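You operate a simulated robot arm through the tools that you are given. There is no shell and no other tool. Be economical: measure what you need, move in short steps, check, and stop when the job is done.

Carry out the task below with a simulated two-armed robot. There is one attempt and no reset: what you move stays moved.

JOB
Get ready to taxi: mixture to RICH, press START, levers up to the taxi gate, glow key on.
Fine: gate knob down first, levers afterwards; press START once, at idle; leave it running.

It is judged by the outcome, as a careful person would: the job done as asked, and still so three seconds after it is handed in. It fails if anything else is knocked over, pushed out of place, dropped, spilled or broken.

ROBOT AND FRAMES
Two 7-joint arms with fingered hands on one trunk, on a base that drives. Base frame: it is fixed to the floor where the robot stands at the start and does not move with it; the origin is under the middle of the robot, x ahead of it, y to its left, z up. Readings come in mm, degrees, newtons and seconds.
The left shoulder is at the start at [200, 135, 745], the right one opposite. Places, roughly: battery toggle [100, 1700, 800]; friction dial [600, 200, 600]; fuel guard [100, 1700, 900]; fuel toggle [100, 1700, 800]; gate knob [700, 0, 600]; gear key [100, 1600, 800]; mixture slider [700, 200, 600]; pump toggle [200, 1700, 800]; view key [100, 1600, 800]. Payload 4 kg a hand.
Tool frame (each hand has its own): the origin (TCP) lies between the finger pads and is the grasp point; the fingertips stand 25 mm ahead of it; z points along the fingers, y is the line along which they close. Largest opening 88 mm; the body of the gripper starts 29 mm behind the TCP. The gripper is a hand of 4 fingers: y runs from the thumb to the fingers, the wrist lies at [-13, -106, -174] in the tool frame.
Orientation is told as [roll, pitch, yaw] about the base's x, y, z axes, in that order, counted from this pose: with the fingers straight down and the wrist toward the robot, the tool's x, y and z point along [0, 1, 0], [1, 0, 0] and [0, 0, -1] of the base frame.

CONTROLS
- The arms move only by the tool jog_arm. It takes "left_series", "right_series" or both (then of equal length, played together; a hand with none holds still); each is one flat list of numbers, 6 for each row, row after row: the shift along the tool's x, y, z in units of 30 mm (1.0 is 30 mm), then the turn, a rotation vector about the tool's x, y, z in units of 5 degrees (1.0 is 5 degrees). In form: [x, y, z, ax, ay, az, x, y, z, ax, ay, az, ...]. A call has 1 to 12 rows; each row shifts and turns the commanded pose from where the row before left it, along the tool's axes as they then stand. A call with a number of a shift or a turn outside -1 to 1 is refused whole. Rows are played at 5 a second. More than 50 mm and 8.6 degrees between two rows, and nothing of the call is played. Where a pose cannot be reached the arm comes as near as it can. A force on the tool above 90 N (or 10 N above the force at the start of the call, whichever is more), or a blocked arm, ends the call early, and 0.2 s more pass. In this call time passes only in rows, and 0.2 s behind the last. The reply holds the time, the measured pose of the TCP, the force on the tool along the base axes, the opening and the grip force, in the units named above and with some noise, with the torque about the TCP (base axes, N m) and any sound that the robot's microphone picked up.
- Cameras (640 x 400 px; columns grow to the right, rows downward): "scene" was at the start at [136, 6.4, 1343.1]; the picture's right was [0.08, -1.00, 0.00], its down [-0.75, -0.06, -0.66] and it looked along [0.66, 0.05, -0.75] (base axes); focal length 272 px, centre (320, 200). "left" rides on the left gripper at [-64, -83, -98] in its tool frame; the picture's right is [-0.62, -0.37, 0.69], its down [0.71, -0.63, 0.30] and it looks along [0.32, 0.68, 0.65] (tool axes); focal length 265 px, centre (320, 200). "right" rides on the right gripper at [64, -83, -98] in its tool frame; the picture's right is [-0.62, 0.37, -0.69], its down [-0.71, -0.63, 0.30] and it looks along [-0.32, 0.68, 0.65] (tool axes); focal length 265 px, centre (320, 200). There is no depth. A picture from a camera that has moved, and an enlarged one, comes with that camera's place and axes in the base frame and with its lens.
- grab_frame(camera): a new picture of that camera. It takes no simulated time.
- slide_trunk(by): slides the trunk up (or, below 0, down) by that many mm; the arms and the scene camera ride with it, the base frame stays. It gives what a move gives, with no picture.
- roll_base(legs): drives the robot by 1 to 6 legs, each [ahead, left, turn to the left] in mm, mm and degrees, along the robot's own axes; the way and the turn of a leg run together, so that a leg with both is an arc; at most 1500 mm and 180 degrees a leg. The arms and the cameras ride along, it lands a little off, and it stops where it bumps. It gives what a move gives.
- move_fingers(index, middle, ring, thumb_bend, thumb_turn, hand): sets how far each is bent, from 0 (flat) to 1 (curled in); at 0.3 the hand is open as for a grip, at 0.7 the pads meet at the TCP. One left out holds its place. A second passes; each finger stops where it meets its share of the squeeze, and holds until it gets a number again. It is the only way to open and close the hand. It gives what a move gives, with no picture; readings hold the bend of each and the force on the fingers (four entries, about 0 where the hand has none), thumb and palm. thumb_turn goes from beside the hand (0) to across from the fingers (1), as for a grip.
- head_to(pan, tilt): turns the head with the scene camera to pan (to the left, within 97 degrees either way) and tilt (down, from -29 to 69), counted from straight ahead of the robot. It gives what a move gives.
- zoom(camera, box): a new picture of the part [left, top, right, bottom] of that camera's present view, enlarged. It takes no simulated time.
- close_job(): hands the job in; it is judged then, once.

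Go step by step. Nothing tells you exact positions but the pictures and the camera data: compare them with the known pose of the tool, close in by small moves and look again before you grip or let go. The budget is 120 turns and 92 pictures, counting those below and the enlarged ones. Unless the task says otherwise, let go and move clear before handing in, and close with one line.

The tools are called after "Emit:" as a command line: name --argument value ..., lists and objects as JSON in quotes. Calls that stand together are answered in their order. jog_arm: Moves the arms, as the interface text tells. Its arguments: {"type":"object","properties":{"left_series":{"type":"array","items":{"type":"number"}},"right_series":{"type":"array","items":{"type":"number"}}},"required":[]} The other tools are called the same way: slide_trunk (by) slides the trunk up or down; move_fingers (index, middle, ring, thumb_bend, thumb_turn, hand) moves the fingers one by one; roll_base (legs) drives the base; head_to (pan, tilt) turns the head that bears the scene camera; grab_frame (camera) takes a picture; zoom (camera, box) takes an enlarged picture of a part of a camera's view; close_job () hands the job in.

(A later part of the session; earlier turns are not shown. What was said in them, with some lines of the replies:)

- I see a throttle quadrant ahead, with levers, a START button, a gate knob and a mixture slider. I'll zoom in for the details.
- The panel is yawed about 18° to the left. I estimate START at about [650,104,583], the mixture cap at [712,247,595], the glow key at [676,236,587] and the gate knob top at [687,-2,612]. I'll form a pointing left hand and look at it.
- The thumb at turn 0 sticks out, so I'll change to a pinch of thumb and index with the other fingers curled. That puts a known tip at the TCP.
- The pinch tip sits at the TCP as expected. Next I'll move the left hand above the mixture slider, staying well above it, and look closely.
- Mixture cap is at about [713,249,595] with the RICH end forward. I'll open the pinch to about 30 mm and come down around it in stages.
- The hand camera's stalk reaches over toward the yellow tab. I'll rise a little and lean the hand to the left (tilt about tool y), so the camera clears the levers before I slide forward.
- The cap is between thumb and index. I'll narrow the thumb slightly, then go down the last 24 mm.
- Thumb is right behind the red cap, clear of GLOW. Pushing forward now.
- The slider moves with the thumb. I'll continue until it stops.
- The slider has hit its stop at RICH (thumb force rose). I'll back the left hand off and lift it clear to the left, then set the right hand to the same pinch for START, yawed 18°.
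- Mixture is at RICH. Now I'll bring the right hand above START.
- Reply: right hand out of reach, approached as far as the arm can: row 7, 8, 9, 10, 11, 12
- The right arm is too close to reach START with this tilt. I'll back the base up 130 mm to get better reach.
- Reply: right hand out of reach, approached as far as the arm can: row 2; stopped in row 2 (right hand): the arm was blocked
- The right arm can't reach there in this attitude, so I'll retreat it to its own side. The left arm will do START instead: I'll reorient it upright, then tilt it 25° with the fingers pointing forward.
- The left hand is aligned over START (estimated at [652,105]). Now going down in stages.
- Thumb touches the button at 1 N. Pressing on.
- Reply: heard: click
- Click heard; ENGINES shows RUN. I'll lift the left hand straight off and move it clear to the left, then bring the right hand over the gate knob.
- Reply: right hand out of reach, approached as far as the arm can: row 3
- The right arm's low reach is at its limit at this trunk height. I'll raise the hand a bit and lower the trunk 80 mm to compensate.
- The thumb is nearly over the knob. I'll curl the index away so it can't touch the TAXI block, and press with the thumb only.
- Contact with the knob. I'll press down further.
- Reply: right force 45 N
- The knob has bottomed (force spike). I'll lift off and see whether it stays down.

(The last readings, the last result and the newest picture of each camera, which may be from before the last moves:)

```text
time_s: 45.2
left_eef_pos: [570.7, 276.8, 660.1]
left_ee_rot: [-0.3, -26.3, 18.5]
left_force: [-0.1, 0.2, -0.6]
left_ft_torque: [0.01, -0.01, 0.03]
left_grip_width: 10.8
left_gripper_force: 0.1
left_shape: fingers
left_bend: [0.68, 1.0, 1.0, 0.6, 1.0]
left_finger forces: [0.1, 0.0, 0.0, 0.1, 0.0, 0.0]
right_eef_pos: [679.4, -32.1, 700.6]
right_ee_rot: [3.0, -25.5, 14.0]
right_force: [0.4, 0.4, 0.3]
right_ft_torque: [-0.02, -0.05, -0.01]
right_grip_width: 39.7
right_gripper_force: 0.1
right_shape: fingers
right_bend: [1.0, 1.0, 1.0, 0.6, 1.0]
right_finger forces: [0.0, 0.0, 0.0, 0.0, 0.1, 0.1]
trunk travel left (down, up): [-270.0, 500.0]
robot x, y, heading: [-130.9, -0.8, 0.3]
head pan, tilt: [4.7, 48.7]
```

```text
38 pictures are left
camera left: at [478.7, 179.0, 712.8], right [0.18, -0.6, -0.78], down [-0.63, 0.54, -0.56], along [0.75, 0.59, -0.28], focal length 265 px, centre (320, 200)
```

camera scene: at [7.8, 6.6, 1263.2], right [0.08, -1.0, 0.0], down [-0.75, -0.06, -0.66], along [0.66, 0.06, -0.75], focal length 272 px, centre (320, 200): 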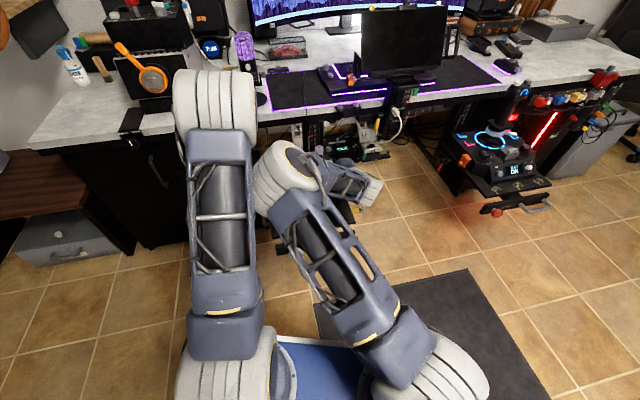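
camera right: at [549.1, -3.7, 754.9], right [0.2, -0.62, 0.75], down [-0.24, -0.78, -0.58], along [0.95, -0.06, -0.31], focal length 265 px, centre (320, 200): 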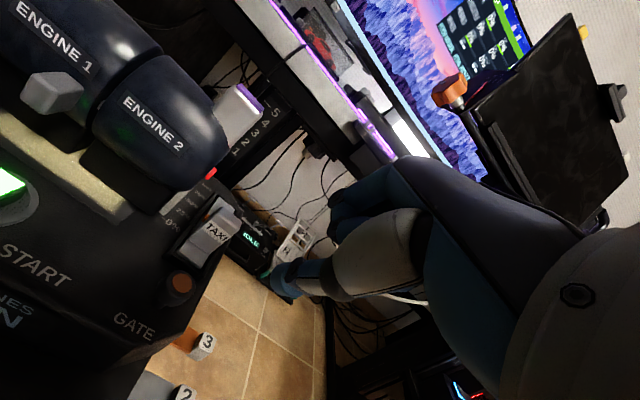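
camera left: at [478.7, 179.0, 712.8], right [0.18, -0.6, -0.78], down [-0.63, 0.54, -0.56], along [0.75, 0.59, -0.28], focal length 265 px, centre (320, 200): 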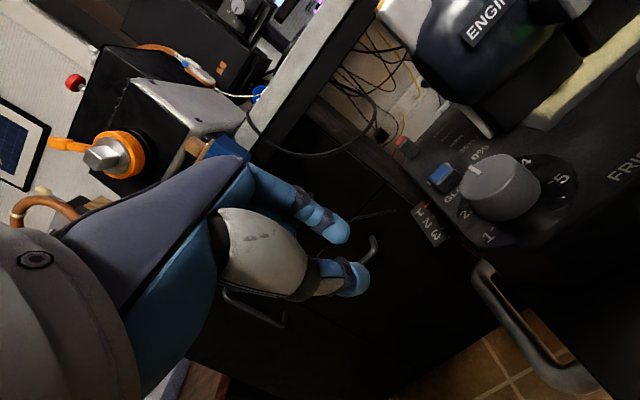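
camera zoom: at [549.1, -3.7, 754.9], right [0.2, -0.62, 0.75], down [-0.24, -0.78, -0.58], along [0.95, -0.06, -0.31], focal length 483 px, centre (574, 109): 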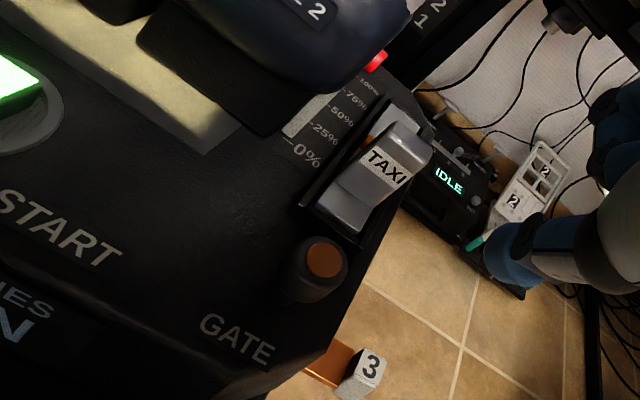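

The gate knob is down and stays down. Next come the levers: bring the left hand in front of the ENGINE 1 handle at about z 655, slightly to the left of the grey trigger.

Emit:
jog_arm --left_series '[-1, 0.03, 0.05, 0, 0, 0, -1, 0.03, 0.05, 0, 0, 0, -1, 0.03, 0.05, 0, 0, 0, -1, 0.03, 0.05, 0, 0, 0, -0.98, 0.03, 0.05, 0, 0, 0]' --right_series '[-1, 0, -0.8, 0, 0, 0, -1, 0, -0.8, 0, 0, 0, -1, 0, -0.5, 0, 0, 0, 0, 0, 0, 0, 0, 0, 0, 0, 0, 0, 0, 0]'

Emit:
grab_frame --camera "left"

Emit:
grab_frame --camera "right"

```text
time_s: 46.6
left_eef_pos: [622.3, 223.7, 666.0]
left_ee_rot: [-1.2, -27.1, 27.9]
left_force: [-0.5, -0.1, 0.3]
left_ft_torque: [0.0, -0.05, 0.02]
left_grip_width: 11.1
left_gripper_force: 0.0
left_shape: fingers
left_bend: [0.68, 1.0, 1.0, 0.6, 1.0]
left_finger forces: [0.0, 0.0, 0.0, 0.0, 0.0, 0.0]
right_eef_pos: [674.4, -140.6, 726.9]
right_ee_rot: [2.1, -22.8, 13.5]
right_force: [0.6, -0.4, 0.5]
right_ft_torque: [0.01, 0.02, -0.01]
right_grip_width: 39.8
right_gripper_force: 0.0
right_shape: fingers
right_bend: [1.0, 1.0, 1.0, 0.6, 1.0]
right_finger forces: [0.0, 0.0, 0.1, 0.0, 0.1, 0.0]
trunk travel left (down, up): [-270.0, 500.0]
robot x, y, heading: [-128.0, 0.0, 0.3]
head pan, tilt: [4.7, 48.7]
stopped in row 5 (left hand): the arm was blocked; the commanded pose is now the measured one
```

```text
37 pictures are left
camera left: at [544.6, 112.6, 718.0], right [0.28, -0.57, -0.77], down [-0.7, 0.43, -0.57], along [0.66, 0.7, -0.28], focal length 265 px, centre (320, 200)
```

left: 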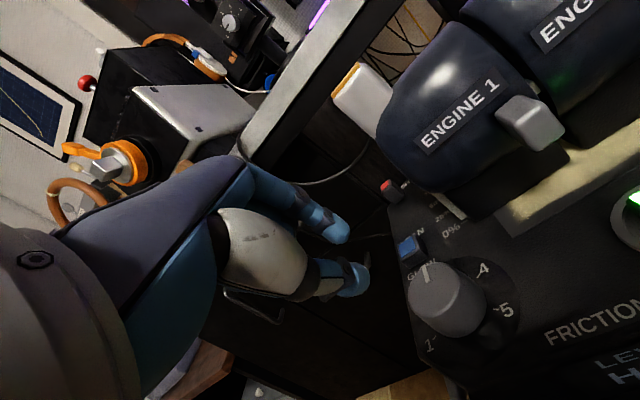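

```text
36 pictures are left
camera right: at [547.6, -107.8, 785.0], right [0.23, -0.61, 0.76], down [-0.28, -0.79, -0.55], along [0.93, -0.08, -0.35], focal length 265 px, centre (320, 200)
```

right: 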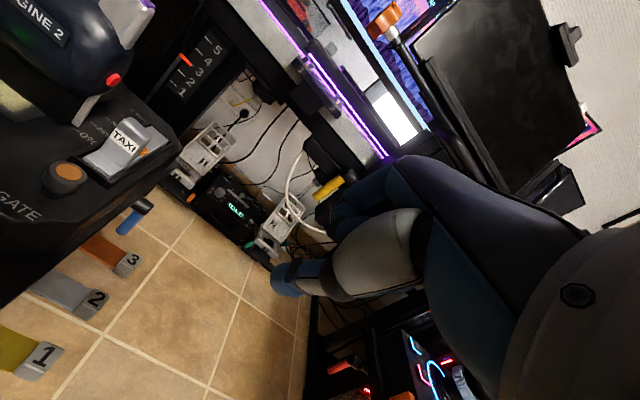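

The arms blocked each other, with the right forearm still in the way. I'll back the left off slightly and move the right arm well clear.

Emit:
jog_arm --left_series '[1, -0.3, -0.1, 0, 0, 0, 0.5, -0.2, -0.2, 0, 0, 0]'

Emit:
jog_arm --right_series '[-1, 0.2, -0.5, 0, 0, 0, -1, 0.2, -0.5, 0, 0, 0, -1, 0.2, -0.5, 0, 0, 0, -1, 0.2, -0.5, 0, 0, 0, -1, 0.2, -0.5, 0, 0, 0, -1, 0.2, -0.5, 0, 0, 0, -1, 0.2, -0.5, 0, 0, 0]'

Emit:
jog_arm --left_series '[0, 0, 0, 0, 0, 1, 0, 0, 0, 0, 0, 0.9]'

Emit:
grab_frame --camera "scene"

```text
time_s: 47.2
left_eef_pos: [586.0, 253.9, 665.2]
left_ee_rot: [-1.1, -26.8, 27.5]
left_force: [-0.4, 0.2, 0.6]
left_ft_torque: [0.0, -0.03, -0.01]
left_grip_width: 11.4
left_gripper_force: 0.1
left_shape: fingers
left_bend: [0.68, 1.0, 1.0, 0.6, 1.0]
left_finger forces: [0.0, 0.1, 0.0, 0.0, 0.0, 0.0]
right_eef_pos: [674.6, -139.6, 726.6]
right_ee_rot: [2.2, -22.9, 13.6]
right_force: [0.6, -0.4, -0.5]
right_ft_torque: [-0.03, 0.04, -0.02]
right_grip_width: 39.7
right_gripper_force: 0.0
right_shape: fingers
right_bend: [1.0, 1.0, 1.0, 0.6, 1.0]
right_finger forces: [0.0, 0.1, 0.0, 0.1, 0.1, 0.0]
trunk travel left (down, up): [-270.0, 500.0]
robot x, y, heading: [-129.6, -2.1, -0.2]
head pan, tilt: [4.7, 48.7]
```

```text
time_s: 48.8
left_eef_pos: [585.9, 252.9, 665.9]
left_ee_rot: [-1.2, -26.9, 27.8]
left_force: [0.8, 0.5, 0.0]
left_ft_torque: [0.02, 0.01, 0.02]
left_grip_width: 11.0
left_gripper_force: 0.0
left_shape: fingers
left_bend: [0.68, 1.0, 1.0, 0.6, 1.0]
left_finger forces: [0.1, 0.0, 0.0, 0.0, 0.0, 0.1]
right_eef_pos: [723.2, -347.8, 833.6]
right_ee_rot: [2.3, -23.0, 13.6]
right_force: [-0.6, -0.6, 0.2]
right_ft_torque: [0.0, 0.0, 0.0]
right_grip_width: 39.7
right_gripper_force: 0.0
right_shape: fingers
right_bend: [1.0, 1.0, 1.0, 0.6, 1.0]
right_finger forces: [0.1, 0.0, 0.1, 0.1, 0.0, 0.0]
trunk travel left (down, up): [-270.0, 500.0]
robot x, y, heading: [-126.7, -1.4, 0.2]
head pan, tilt: [4.7, 48.7]
```

```text
time_s: 49.4
left_eef_pos: [586.9, 252.8, 667.8]
left_ee_rot: [3.7, -26.6, 16.9]
left_force: [0.7, 0.5, -0.2]
left_ft_torque: [0.02, 0.04, 0.01]
left_grip_width: 11.0
left_gripper_force: 0.1
left_shape: fingers
left_bend: [0.68, 1.0, 1.0, 0.6, 1.0]
left_finger forces: [0.1, 0.0, 0.0, 0.0, 0.0, 0.0]
right_eef_pos: [723.7, -348.3, 832.4]
right_ee_rot: [2.2, -22.7, 13.5]
right_force: [0.2, 0.0, 0.8]
right_ft_torque: [-0.02, 0.01, 0.01]
right_grip_width: 39.9
right_gripper_force: 0.0
right_shape: fingers
right_bend: [1.0, 1.0, 1.0, 0.6, 1.0]
right_finger forces: [0.1, 0.0, 0.0, 0.0, 0.0, 0.0]
trunk travel left (down, up): [-270.0, 500.0]
robot x, y, heading: [-129.0, 0.3, 0.2]
head pan, tilt: [4.7, 48.7]
```

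```text
35 pictures are left
camera scene: at [7.8, 6.6, 1263.1], right [0.08, -1.0, 0.0], down [-0.75, -0.06, -0.66], along [0.66, 0.06, -0.75], focal length 272 px, centre (320, 200)
```

scene: 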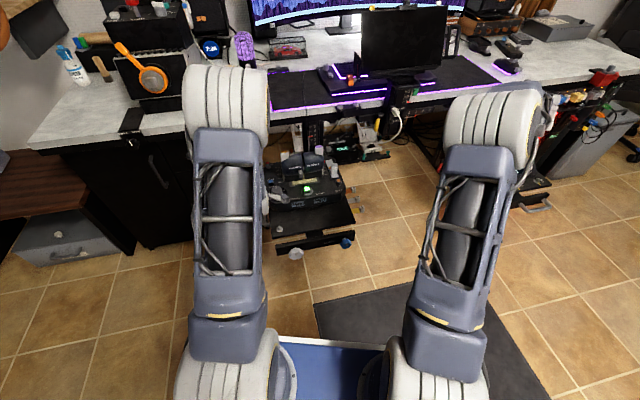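

Emit:
jog_arm --left_series '[0, 0, 0, 0.3, -0.75, 0, -0.81, -0.05, 0.07, 0, 0, 0, -0.81, -0.05, 0.07, 0, 0, 0, -0.81, -0.05, 0.07, 0, 0, 0, -0.81, -0.05, 0.07, 0, 0, 0, -0.81, -0.05, 0.07, 0, 0, 0]'

Emit:
grab_frame --camera "left"

Emit:
zoom --camera "scene" --box '[240, 130, 380, 240]'

```text
time_s: 50.8
left_eef_pos: [619.9, 136.4, 653.0]
left_ee_rot: [-0.1, -25.2, 17.0]
left_force: [0.1, 0.7, -1.0]
left_ft_torque: [-0.01, -0.01, 0.02]
left_grip_width: 10.9
left_gripper_force: 0.0
left_shape: fingers
left_bend: [0.68, 1.0, 1.0, 0.6, 1.0]
left_finger forces: [0.0, 0.1, 0.0, 0.0, 0.1, 0.0]
right_eef_pos: [723.9, -346.2, 832.2]
right_ee_rot: [2.1, -22.7, 13.5]
right_force: [0.4, -0.2, -0.3]
right_ft_torque: [0.02, -0.02, 0.01]
right_grip_width: 40.0
right_gripper_force: 0.1
right_shape: fingers
right_bend: [1.0, 1.0, 1.0, 0.6, 1.0]
right_finger forces: [0.1, 0.0, 0.0, 0.0, 0.0, 0.0]
trunk travel left (down, up): [-270.0, 500.0]
robot x, y, heading: [-127.1, 4.8, 0.2]
head pan, tilt: [4.7, 48.7]
```

```text
34 pictures are left
camera left: at [525.4, 40.5, 706.9], right [0.15, -0.6, -0.78], down [-0.63, 0.55, -0.54], along [0.76, 0.57, -0.3], focal length 265 px, centre (320, 200)
```

left: 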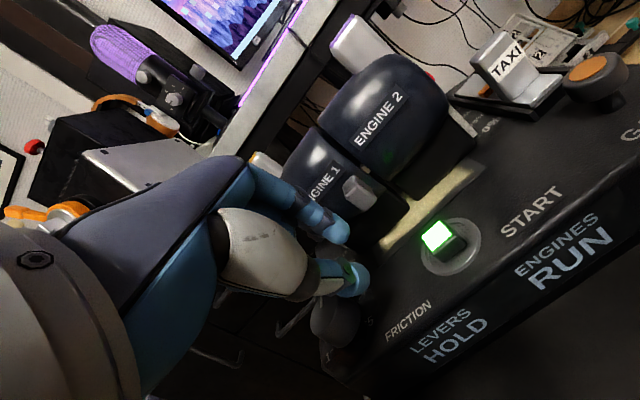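

```text
3.64 times, centred on (310, 185) of scene
camera zoom: at [7.8, 6.7, 1263.1], right [0.08, -1.0, 0.0], down [-0.75, -0.06, -0.66], along [0.66, 0.06, -0.75], focal length 991 px, centre (356, 254)
```

zoom: 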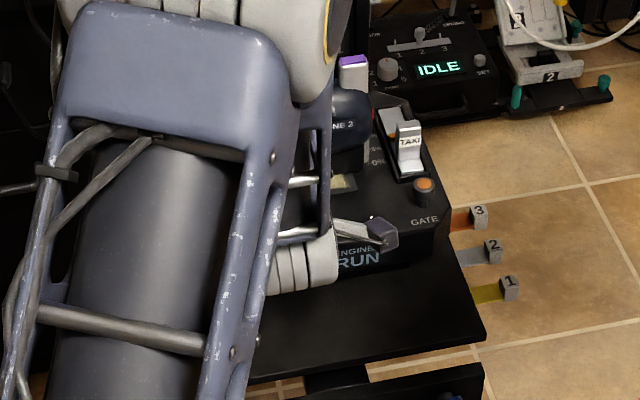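

Now I'll push forward (panel direction) toward the ENGINE 1 handle.

Emit:
jog_arm --left_series '[0, 0.302, 0.141, 0, 0, 0, 0, 0.302, 0.141, 0, 0, 0, 0, 0.302, 0.141, 0, 0, 0]'

Emit:
zoom --camera "left" --box '[220, 80, 500, 300]'

```text
time_s: 51.6
left_eef_pos: [648.5, 144.6, 653.3]
left_ee_rot: [-0.1, -25.2, 17.1]
left_force: [-1.0, -0.2, 0.3]
left_ft_torque: [0.03, -0.01, 0.02]
left_grip_width: 11.0
left_gripper_force: 0.0
left_shape: fingers
left_bend: [0.68, 1.0, 1.0, 0.6, 1.0]
left_finger forces: [0.0, 0.2, 0.0, 0.0, 0.1, 0.0]
right_eef_pos: [724.0, -347.3, 833.8]
right_ee_rot: [2.2, -22.8, 13.5]
right_force: [0.1, 0.6, 0.7]
right_ft_torque: [0.0, -0.01, 0.01]
right_grip_width: 39.9
right_gripper_force: 0.0
right_shape: fingers
right_bend: [1.0, 1.0, 1.0, 0.6, 1.0]
right_finger forces: [0.0, 0.0, 0.0, 0.0, 0.0, 0.0]
trunk travel left (down, up): [-270.0, 500.0]
robot x, y, heading: [-130.8, 2.4, 0.1]
head pan, tilt: [4.7, 48.7]
```

```text
1.82 times, centred on (360, 190) of left
camera zoom: at [553.7, 49.2, 707.2], right [0.15, -0.6, -0.78], down [-0.63, 0.55, -0.54], along [0.76, 0.57, -0.3], focal length 483 px, centre (247, 218)
```

zoom: 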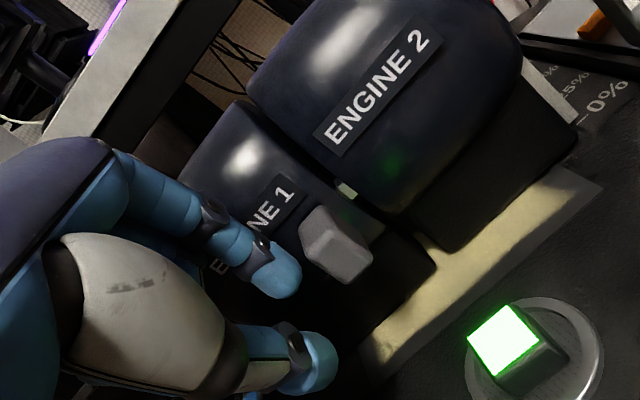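

Emit:
jog_arm --left_series '[0, 0.15, 0.07, 0, 0, 0, 0, 0.15, 0.07, 0, 0, 0, 0, 0.15, 0.07, 0, 0, 0]'

Emit:
zoom --camera "left" --box '[220, 80, 500, 300]'

```text
time_s: 52.4
left_eef_pos: [660.8, 149.1, 653.8]
left_ee_rot: [-0.1, -25.2, 16.9]
left_force: [-4.3, -2.6, 1.7]
left_ft_torque: [-0.01, -0.05, -0.01]
left_grip_width: 7.1
left_gripper_force: 2.6
left_shape: fingers
left_bend: [0.7, 1.0, 1.0, 0.6, 1.0]
left_finger forces: [4.3, 1.1, 0.0, 0.0, 0.0, 0.0]
right_eef_pos: [723.5, -347.3, 833.4]
right_ee_rot: [2.2, -22.9, 13.5]
right_force: [-0.4, -0.4, 0.4]
right_ft_torque: [0.01, 0.04, 0.01]
right_grip_width: 39.7
right_gripper_force: 0.1
right_shape: fingers
right_bend: [1.0, 1.0, 1.0, 0.6, 1.0]
right_finger forces: [0.0, 0.0, 0.0, 0.0, 0.0, 0.0]
trunk travel left (down, up): [-270.0, 500.0]
robot x, y, heading: [-127.5, -2.4, 0.2]
head pan, tilt: [4.7, 48.7]
```

```text
1.82 times, centred on (360, 190) of left
camera zoom: at [567.5, 53.7, 707.6], right [0.15, -0.6, -0.78], down [-0.63, 0.55, -0.54], along [0.76, 0.57, -0.3], focal length 483 px, centre (247, 218)
```

zoom: 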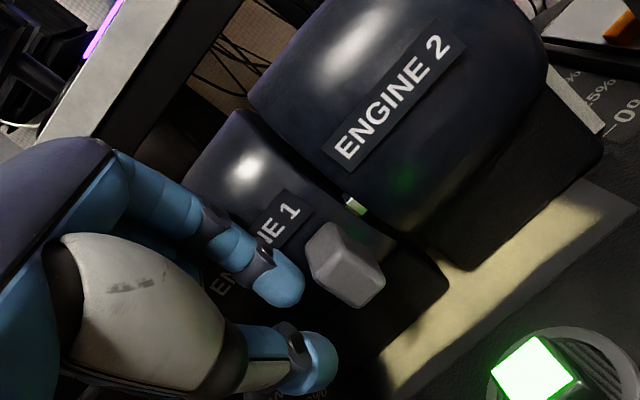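

Emit:
jog_arm --left_series '[0, 0.15, 0.07, 0, 0, 0, 0, 0.15, 0.07, 0, 0, 0]'

Emit:
zoom --camera "left" --box '[220, 80, 500, 300]'

```text
time_s: 53.0
left_eef_pos: [670.4, 151.3, 654.2]
left_ee_rot: [-0.1, -25.2, 17.1]
left_force: [-4.4, -3.1, -0.1]
left_ft_torque: [-0.02, -0.03, -0.05]
left_grip_width: 6.7
left_gripper_force: 3.1
left_shape: fingers
left_bend: [0.7, 1.0, 1.0, 0.6, 1.0]
left_finger forces: [4.2, 1.4, 0.1, 0.0, 0.2, 0.1]
right_eef_pos: [724.1, -348.6, 832.8]
right_ee_rot: [2.2, -22.8, 13.5]
right_force: [0.7, 0.1, -0.4]
right_ft_torque: [0.01, -0.03, 0.01]
right_grip_width: 40.0
right_gripper_force: 0.1
right_shape: fingers
right_bend: [1.0, 1.0, 1.0, 0.6, 1.0]
right_finger forces: [0.0, 0.0, 0.0, 0.1, 0.0, 0.0]
trunk travel left (down, up): [-270.0, 500.0]
robot x, y, heading: [-128.4, 2.3, 0.1]
head pan, tilt: [4.7, 48.7]
```

```text
1.82 times, centred on (360, 190) of left
camera zoom: at [576.8, 56.7, 707.9], right [0.14, -0.6, -0.78], down [-0.63, 0.55, -0.54], along [0.76, 0.57, -0.3], focal length 483 px, centre (247, 218)
```

zoom: 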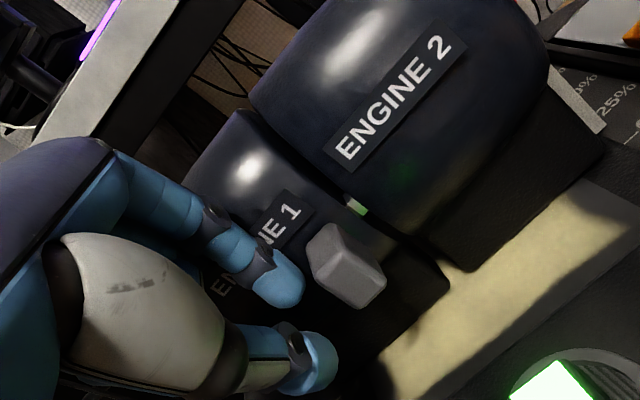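

Both levers are moving together (they're linked by a pin). I'll continue in small steps up to the gate.

Emit:
jog_arm --left_series '[0, 0.15, 0.07, 0, 0, 0, 0, 0.15, 0.07, 0, 0, 0]'

Emit:
zoom --camera "left" --box '[280, 0, 560, 220]'

```text
time_s: 53.6
left_eef_pos: [679.7, 155.4, 654.9]
left_ee_rot: [-0.1, -25.2, 17.1]
left_force: [-11.3, -4.7, 0.6]
left_ft_torque: [0.02, -0.15, 0.0]
left_grip_width: 5.3
left_gripper_force: 6.5
left_shape: fingers
left_bend: [0.7, 1.0, 1.0, 0.6, 1.0]
left_finger forces: [8.0, 4.3, 0.0, 0.0, 0.0, 0.1]
right_eef_pos: [724.1, -348.8, 832.0]
right_ee_rot: [2.2, -23.0, 13.5]
right_force: [-0.2, 0.7, 0.1]
right_ft_torque: [0.01, -0.02, -0.01]
right_grip_width: 39.9
right_gripper_force: 0.1
right_shape: fingers
right_bend: [1.0, 1.0, 1.0, 0.6, 1.0]
right_finger forces: [0.0, 0.1, 0.0, 0.0, 0.1, 0.1]
trunk travel left (down, up): [-270.0, 500.0]
robot x, y, heading: [-129.0, -0.3, -0.1]
head pan, tilt: [4.7, 48.7]
```

```text
1.82 times, centred on (420, 110) of left
camera zoom: at [586.4, 59.9, 708.6], right [0.14, -0.6, -0.78], down [-0.63, 0.55, -0.54], along [0.76, 0.57, -0.3], focal length 483 px, centre (138, 364)
```

zoom: 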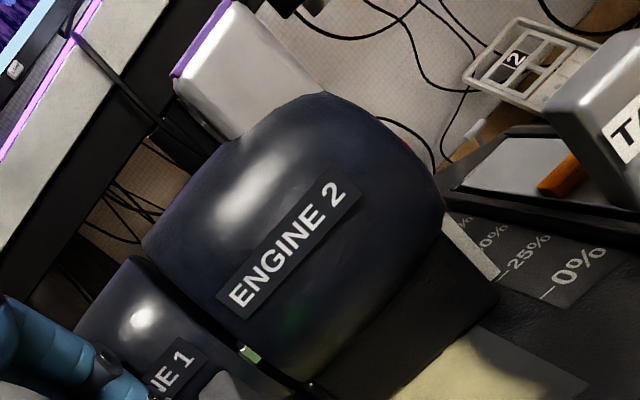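

Emit:
jog_arm --left_series '[0, 0.1, 0.045, 0, 0, 0]'

Emit:
zoom --camera "left" --box '[280, 0, 560, 220]'

```text
time_s: 54.0
left_eef_pos: [683.0, 155.5, 655.2]
left_ee_rot: [-0.2, -25.1, 17.1]
left_force: [-26.7, -6.7, 5.8]
left_ft_torque: [0.12, -0.6, -0.03]
left_grip_width: 2.9
left_gripper_force: 13.8
left_shape: fingers
left_bend: [0.7, 1.0, 1.0, 0.6, 1.0]
left_finger forces: [18.3, 9.6, 0.1, 0.0, 0.0, 0.1]
right_eef_pos: [723.3, -349.1, 833.7]
right_ee_rot: [2.1, -23.0, 13.5]
right_force: [0.7, -1.1, -0.3]
right_ft_torque: [-0.03, 0.01, 0.01]
right_grip_width: 39.9
right_gripper_force: 0.1
right_shape: fingers
right_bend: [1.0, 1.0, 1.0, 0.6, 1.0]
right_finger forces: [0.0, 0.1, 0.0, 0.1, 0.0, 0.0]
trunk travel left (down, up): [-270.0, 500.0]
robot x, y, heading: [-127.0, 1.9, 0.2]
head pan, tilt: [4.7, 48.7]
```

```text
1.82 times, centred on (420, 110) of left
camera zoom: at [588.5, 60.4, 709.3], right [0.14, -0.61, -0.78], down [-0.63, 0.55, -0.54], along [0.76, 0.57, -0.3], focal length 483 px, centre (138, 364)
```

zoom: 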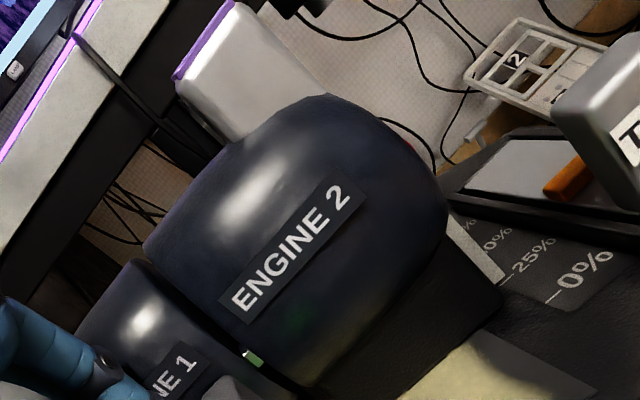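

The gate is firm (27 N). I'll back off the lever, lift and reorient the hand upright, then check the result.

Emit:
jog_arm --left_series '[0, -0.302, -0.141, 0, 0, 0, 0, -0.302, -0.141, 0, 0, 0, 0, -0.302, -0.141, 0, 0, 0, 0, -0.302, -0.141, 0, 0, 0, 0, 0.35, -0.76, 0, 0, 0, 0, 0.35, -0.76, 0, 0, 0, 0.5, 0.35, -0.76, 1, 0, 0, 0.8, 0, -0.5, 1, 0, 0, 0.8, 0, 0, 1, 0, 0, 0.5, 0, 0, 1, 0, 0, 0, 0, 0, 1, 0, 0]'

Emit:
grab_frame --camera "left"

Emit:
zoom --camera "scene" --box '[240, 130, 380, 240]'

```text
time_s: 56.4
left_eef_pos: [616.7, 216.9, 743.4]
left_ee_rot: [-0.1, -0.1, 17.0]
left_force: [-0.2, -0.6, 0.2]
left_ft_torque: [0.01, 0.04, -0.01]
left_grip_width: 10.4
left_gripper_force: 0.1
left_shape: fingers
left_bend: [0.68, 1.0, 1.0, 0.6, 1.0]
left_finger forces: [0.0, 0.0, 0.0, 0.0, 0.1, 0.1]
right_eef_pos: [724.5, -347.8, 832.6]
right_ee_rot: [2.2, -22.8, 13.5]
right_force: [0.7, 0.0, -0.4]
right_ft_torque: [0.01, 0.01, 0.0]
right_grip_width: 39.8
right_gripper_force: 0.0
right_shape: fingers
right_bend: [1.0, 1.0, 1.0, 0.6, 1.0]
right_finger forces: [0.0, 0.1, 0.0, 0.1, 0.0, 0.0]
trunk travel left (down, up): [-270.0, 500.0]
robot x, y, heading: [-127.1, -1.9, 0.2]
head pan, tilt: [4.7, 48.7]
```

```text
27 pictures are left
camera left: at [555.2, 131.3, 841.7], right [-0.17, -0.7, -0.69], down [-0.81, 0.5, -0.31], along [0.56, 0.51, -0.65], focal length 265 px, centre (320, 200)
```

left: 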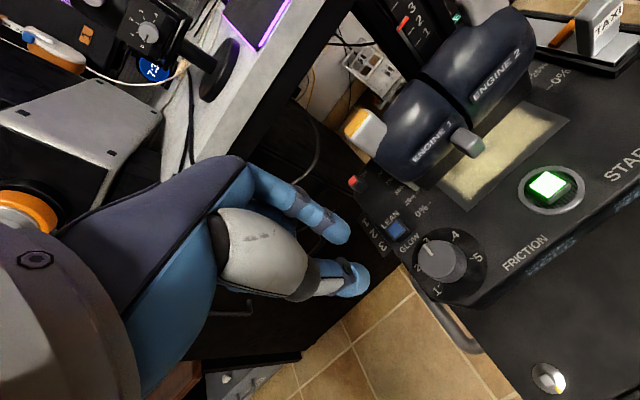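

```text
3.64 times, centred on (310, 185) of scene
camera zoom: at [7.8, 6.7, 1263.1], right [0.08, -1.0, 0.0], down [-0.75, -0.06, -0.66], along [0.66, 0.06, -0.75], focal length 991 px, centre (356, 254)
```

zoom: 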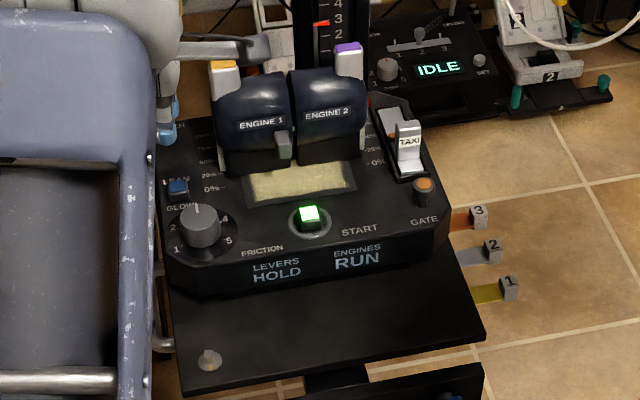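

The levers sit level, with RUN and HOLD showing. Next is the GLOW key: I'll curl the left index and bring the thumb above the key.

Emit:
move_fingers --hand "left" --index 1

Emit:
jog_arm --left_series '[0.01, 0.59, 0.4, 0, 0, 0, 0.01, 0.59, 0.7, 0, 0, 0, 0.01, 0.59, 1, 0, 0, 0, 0.01, 0.59, 0.9, 0, 0, 0]'

Emit:
grab_frame --camera "left"

Emit:
zoom --camera "scene" --box '[240, 150, 340, 220]'

```text
time_s: 57.4
left_eef_pos: [617.0, 217.4, 741.4]
left_ee_rot: [-0.2, -0.1, 17.1]
left_force: [0.1, 0.0, 1.2]
left_ft_torque: [0.01, 0.03, -0.01]
left_grip_width: 39.9
left_gripper_force: 0.0
left_shape: fingers
left_bend: [1.0, 1.0, 1.0, 0.6, 1.0]
left_finger forces: [0.0, 0.0, 0.0, 0.0, 0.1, 0.0]
right_eef_pos: [723.8, -348.4, 833.6]
right_ee_rot: [2.2, -22.9, 13.5]
right_force: [-0.4, 0.0, 0.0]
right_ft_torque: [-0.01, -0.02, 0.0]
right_grip_width: 39.8
right_gripper_force: 0.1
right_shape: fingers
right_bend: [1.0, 1.0, 1.0, 0.6, 1.0]
right_finger forces: [0.0, 0.0, 0.0, 0.1, 0.0, 0.0]
trunk travel left (down, up): [-270.0, 500.0]
robot x, y, heading: [-132.1, -0.3, -0.1]
head pan, tilt: [4.7, 48.7]
```

```text
time_s: 58.4
left_eef_pos: [684.9, 240.2, 652.8]
left_ee_rot: [-0.1, -0.2, 16.9]
left_force: [0.1, 0.6, -0.4]
left_ft_torque: [-0.02, 0.0, 0.01]
left_grip_width: 39.9
left_gripper_force: 0.0
left_shape: fingers
left_bend: [1.0, 1.0, 1.0, 0.6, 1.0]
left_finger forces: [0.1, 0.1, 0.0, 0.0, 0.0, 0.0]
right_eef_pos: [723.2, -347.0, 833.7]
right_ee_rot: [2.2, -22.8, 13.5]
right_force: [-1.3, 0.1, 0.1]
right_ft_torque: [0.0, -0.04, -0.02]
right_grip_width: 39.7
right_gripper_force: 0.0
right_shape: fingers
right_bend: [1.0, 1.0, 1.0, 0.6, 1.0]
right_finger forces: [0.0, 0.0, 0.0, 0.0, 0.1, 0.0]
trunk travel left (down, up): [-270.0, 500.0]
robot x, y, heading: [-131.6, -0.5, 0.2]
head pan, tilt: [4.7, 48.7]
```

```text
25 pictures are left
camera left: at [623.6, 154.4, 751.6], right [-0.17, -0.7, -0.69], down [-0.81, 0.5, -0.31], along [0.56, 0.51, -0.65], focal length 265 px, centre (320, 200)
```

left: 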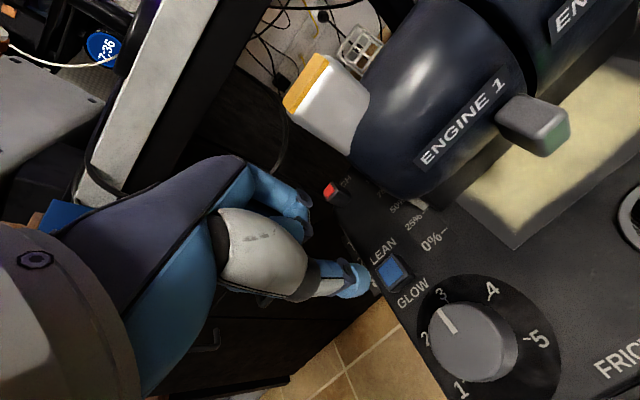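

```text
5.71 times, centred on (290, 185) of scene
camera zoom: at [7.7, 6.6, 1263.2], right [0.08, -1.0, 0.0], down [-0.75, -0.06, -0.66], along [0.66, 0.06, -0.75], focal length 1557 px, centre (491, 286)
```

zoom: 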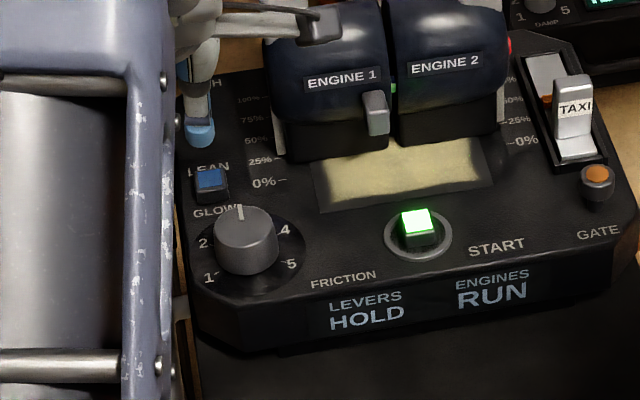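

Emit:
jog_arm --left_series '[-0.05, 0.27, 0.5, 0, 0, 0, 0, 0, 0.5, 0, 0, 0]'

Emit:
zoom --camera "left" --box '[280, 180, 480, 340]'

Emit:
zoom --camera "scene" --box '[250, 160, 310, 205]'

```text
time_s: 59.0
left_eef_pos: [693.3, 240.0, 623.6]
left_ee_rot: [-0.2, -0.3, 17.1]
left_force: [-0.7, 0.3, -0.1]
left_ft_torque: [-0.01, -0.02, 0.0]
left_grip_width: 40.2
left_gripper_force: 0.1
left_shape: fingers
left_bend: [1.0, 1.0, 1.0, 0.6, 1.0]
left_finger forces: [0.1, 0.1, 0.0, 0.1, 0.0, 0.1]
right_eef_pos: [723.9, -348.2, 832.4]
right_ee_rot: [2.2, -22.8, 13.6]
right_force: [-0.1, -0.2, -0.8]
right_ft_torque: [0.0, -0.01, 0.02]
right_grip_width: 39.5
right_gripper_force: 0.0
right_shape: fingers
right_bend: [1.0, 1.0, 1.0, 0.6, 1.0]
right_finger forces: [0.0, 0.0, 0.1, 0.0, 0.1, 0.1]
trunk travel left (down, up): [-270.0, 500.0]
robot x, y, heading: [-128.7, -0.1, 0.0]
head pan, tilt: [4.7, 48.7]
```

```text
2.50 times, centred on (380, 260) of left
camera zoom: at [631.8, 154.2, 722.1], right [-0.17, -0.7, -0.69], down [-0.81, 0.5, -0.31], along [0.56, 0.51, -0.65], focal length 664 px, centre (170, 50)
```

zoom: 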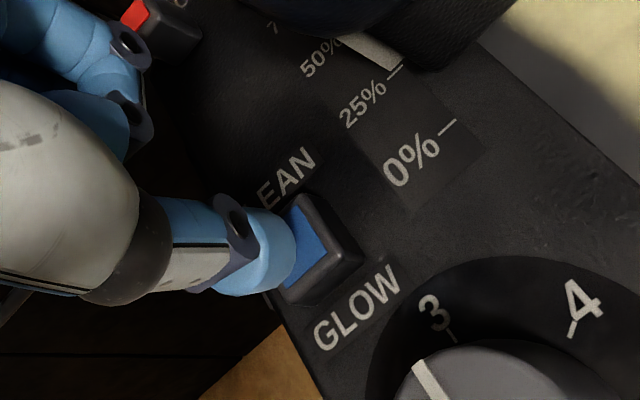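

```text
8.89 times, centred on (280, 182) of scene
camera zoom: at [7.8, 6.7, 1263.1], right [0.08, -1.0, 0.0], down [-0.75, -0.06, -0.66], along [0.66, 0.06, -0.75], focal length 2422 px, centre (676, 356)
```

zoom: 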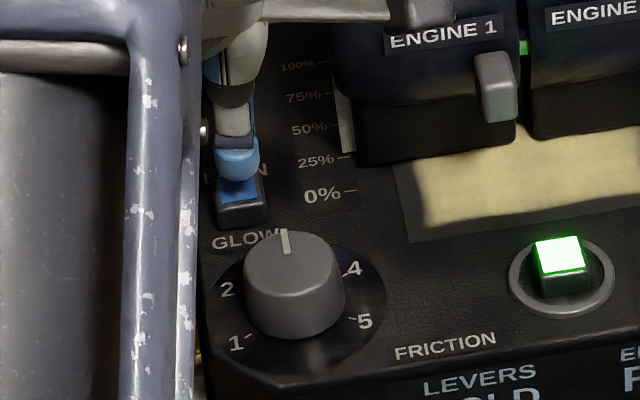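

Emit:
jog_arm --left_series '[0, -0.08, 0.13, 0, 0, 0, 0, 0, 0.13, 0, 0, 0, 0, 0, 0.1, 0, 0, 0]'

Emit:
zoom --camera "left" --box '[280, 180, 480, 340]'

```text
time_s: 59.8
left_eef_pos: [691.9, 240.5, 612.5]
left_ee_rot: [-0.1, -0.2, 17.1]
left_force: [-0.4, 0.0, 0.1]
left_ft_torque: [0.0, 0.0, -0.01]
left_grip_width: 40.1
left_gripper_force: 0.0
left_shape: fingers
left_bend: [1.0, 1.0, 1.0, 0.6, 1.0]
left_finger forces: [0.0, 0.0, 0.0, 0.0, 0.0, 0.0]
right_eef_pos: [724.0, -347.8, 832.5]
right_ee_rot: [2.2, -22.8, 13.5]
right_force: [-0.1, -0.3, 0.4]
right_ft_torque: [0.0, -0.01, 0.03]
right_grip_width: 39.7
right_gripper_force: 0.0
right_shape: fingers
right_bend: [1.0, 1.0, 1.0, 0.6, 1.0]
right_finger forces: [0.0, 0.1, 0.0, 0.1, 0.0, 0.1]
trunk travel left (down, up): [-270.0, 500.0]
robot x, y, heading: [-126.1, -0.7, -0.0]
head pan, tilt: [4.7, 48.7]
```

```text
2.50 times, centred on (380, 260) of left
camera zoom: at [629.3, 154.0, 710.8], right [-0.17, -0.7, -0.69], down [-0.81, 0.5, -0.31], along [0.56, 0.51, -0.65], focal length 664 px, centre (170, 50)
```

zoom: 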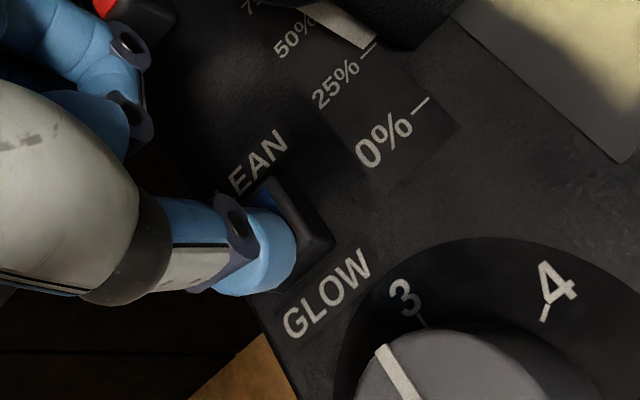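

Emit:
jog_arm --left_series '[-0.05, 0.07, 0.08, 0, 0, 0, 0, 0, 0.08, 0, 0, 0]'

```text
time_s: 60.4
left_eef_pos: [693.3, 238.2, 607.8]
left_ee_rot: [0.0, -0.3, 16.9]
left_force: [-0.3, -0.3, 1.4]
left_ft_torque: [-0.01, 0.03, 0.01]
left_grip_width: 40.1
left_gripper_force: 0.9
left_shape: fingers
left_bend: [1.0, 1.0, 1.0, 0.6, 1.0]
left_finger forces: [0.0, 0.0, 0.1, 0.1, 1.6, 0.0]
right_eef_pos: [724.2, -347.7, 833.2]
right_ee_rot: [2.2, -22.7, 13.4]
right_force: [0.0, -0.2, -0.9]
right_ft_torque: [0.03, 0.0, -0.02]
right_grip_width: 39.3
right_gripper_force: 0.2
right_shape: fingers
right_bend: [1.0, 1.0, 1.0, 0.6, 1.0]
right_finger forces: [0.0, 0.0, 0.0, 0.0, 0.1, 0.0]
trunk travel left (down, up): [-270.0, 500.0]
robot x, y, heading: [-129.3, -2.8, 0.2]
head pan, tilt: [4.7, 48.7]
heard: click
```

Contact and a click already, at a light 1.6 N press. I'll lift straight off and check the key's state.

Emit:
jog_arm --left_series '[0, 0, -0.5, 0, 0, 0, 0, 0, -1, 0, 0, 0, 0, 0, -1, 0, 0, 0, 0.5, -0.3, -1, 0, 0, 0]'

Emit:
zoom --camera "left" --box '[320, 80, 620, 340]'

Emit:
zoom --camera "scene" --box '[250, 145, 350, 215]'

```text
time_s: 61.4
left_eef_pos: [679.8, 249.7, 714.2]
left_ee_rot: [-0.1, -0.3, 17.0]
left_force: [-0.2, -0.2, 0.6]
left_ft_torque: [0.02, 0.0, 0.03]
left_grip_width: 40.0
left_gripper_force: 0.0
left_shape: fingers
left_bend: [1.0, 1.0, 1.0, 0.6, 1.0]
left_finger forces: [0.0, 0.1, 0.1, 0.0, 0.1, 0.1]
right_eef_pos: [723.8, -347.5, 831.8]
right_ee_rot: [2.3, -22.8, 13.5]
right_force: [-0.4, -0.2, 0.4]
right_ft_torque: [0.04, -0.02, -0.01]
right_grip_width: 40.0
right_gripper_force: 0.1
right_shape: fingers
right_bend: [1.0, 1.0, 1.0, 0.6, 1.0]
right_finger forces: [0.0, 0.0, 0.0, 0.1, 0.0, 0.0]
trunk travel left (down, up): [-270.0, 500.0]
robot x, y, heading: [-130.2, 0.2, 0.2]
head pan, tilt: [4.7, 48.7]
```

```text
1.54 times, centred on (470, 210) of left
camera zoom: at [617.2, 164.2, 811.5], right [-0.17, -0.7, -0.69], down [-0.81, 0.5, -0.31], along [0.56, 0.51, -0.65], focal length 408 px, centre (89, 185)
```

zoom: 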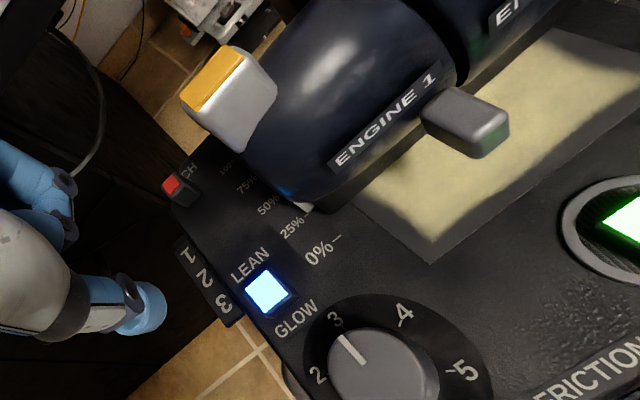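

```text
5.71 times, centred on (300, 180) of scene
camera zoom: at [7.9, 6.6, 1263.0], right [0.08, -1.0, 0.0], down [-0.75, -0.06, -0.66], along [0.66, 0.06, -0.75], focal length 1557 px, centre (434, 314)
```

zoom: 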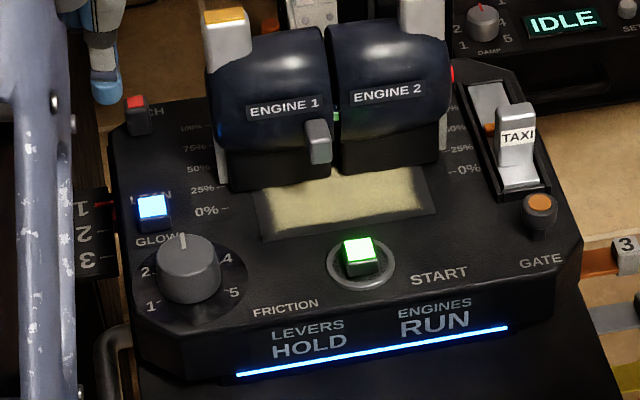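

Emit:
zoom --camera "scene" --box '[315, 145, 365, 195]'

Emit:
jog_arm --left_series '[0.8, -0.5, -0.8, 0, 0, 0, 0.8, -0.5, -0.8, 0, 0, 0]'

```text
8.00 times, centred on (340, 170) of scene
camera zoom: at [7.9, 6.6, 1263.0], right [0.08, -1.0, 0.0], down [-0.75, -0.06, -0.66], along [0.66, 0.06, -0.75], focal length 2179 px, centre (160, 440)
```

zoom: 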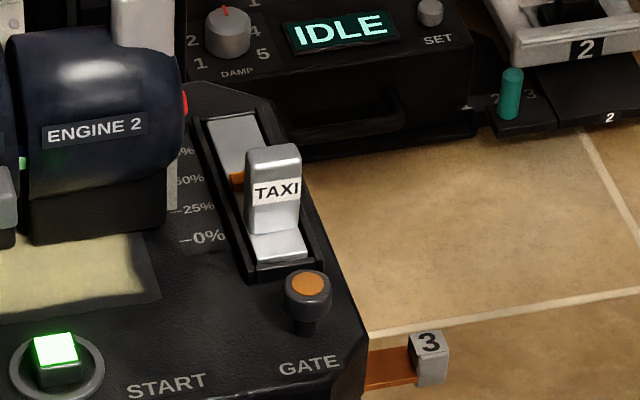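

```text
time_s: 62.0
left_eef_pos: [636.8, 287.5, 759.9]
left_ee_rot: [-0.2, -0.2, 17.0]
left_force: [-0.4, 0.1, -0.2]
left_ft_torque: [-0.01, 0.01, 0.0]
left_grip_width: 40.1
left_gripper_force: 0.0
left_shape: fingers
left_bend: [1.0, 1.0, 1.0, 0.6, 1.0]
left_finger forces: [0.0, 0.1, 0.0, 0.0, 0.1, 0.1]
right_eef_pos: [724.3, -347.6, 832.6]
right_ee_rot: [2.2, -22.9, 13.5]
right_force: [-0.7, 0.1, 0.7]
right_ft_torque: [0.04, 0.01, 0.02]
right_grip_width: 40.1
right_gripper_force: 0.0
right_shape: fingers
right_bend: [1.0, 1.0, 1.0, 0.6, 1.0]
right_finger forces: [0.1, 0.1, 0.1, 0.1, 0.0, 0.1]
trunk travel left (down, up): [-270.0, 500.0]
robot x, y, heading: [-128.3, -2.0, -0.0]
head pan, tilt: [4.7, 48.7]
```

Emit:
close_job

```text
The job is handed in.
```

The panel is ready to taxi: mixture at RICH, START pressed once at idle with the engines still running, gate knob down, both levers up against the taxi gate at about 25–30% on the scale, and the glow key lit.
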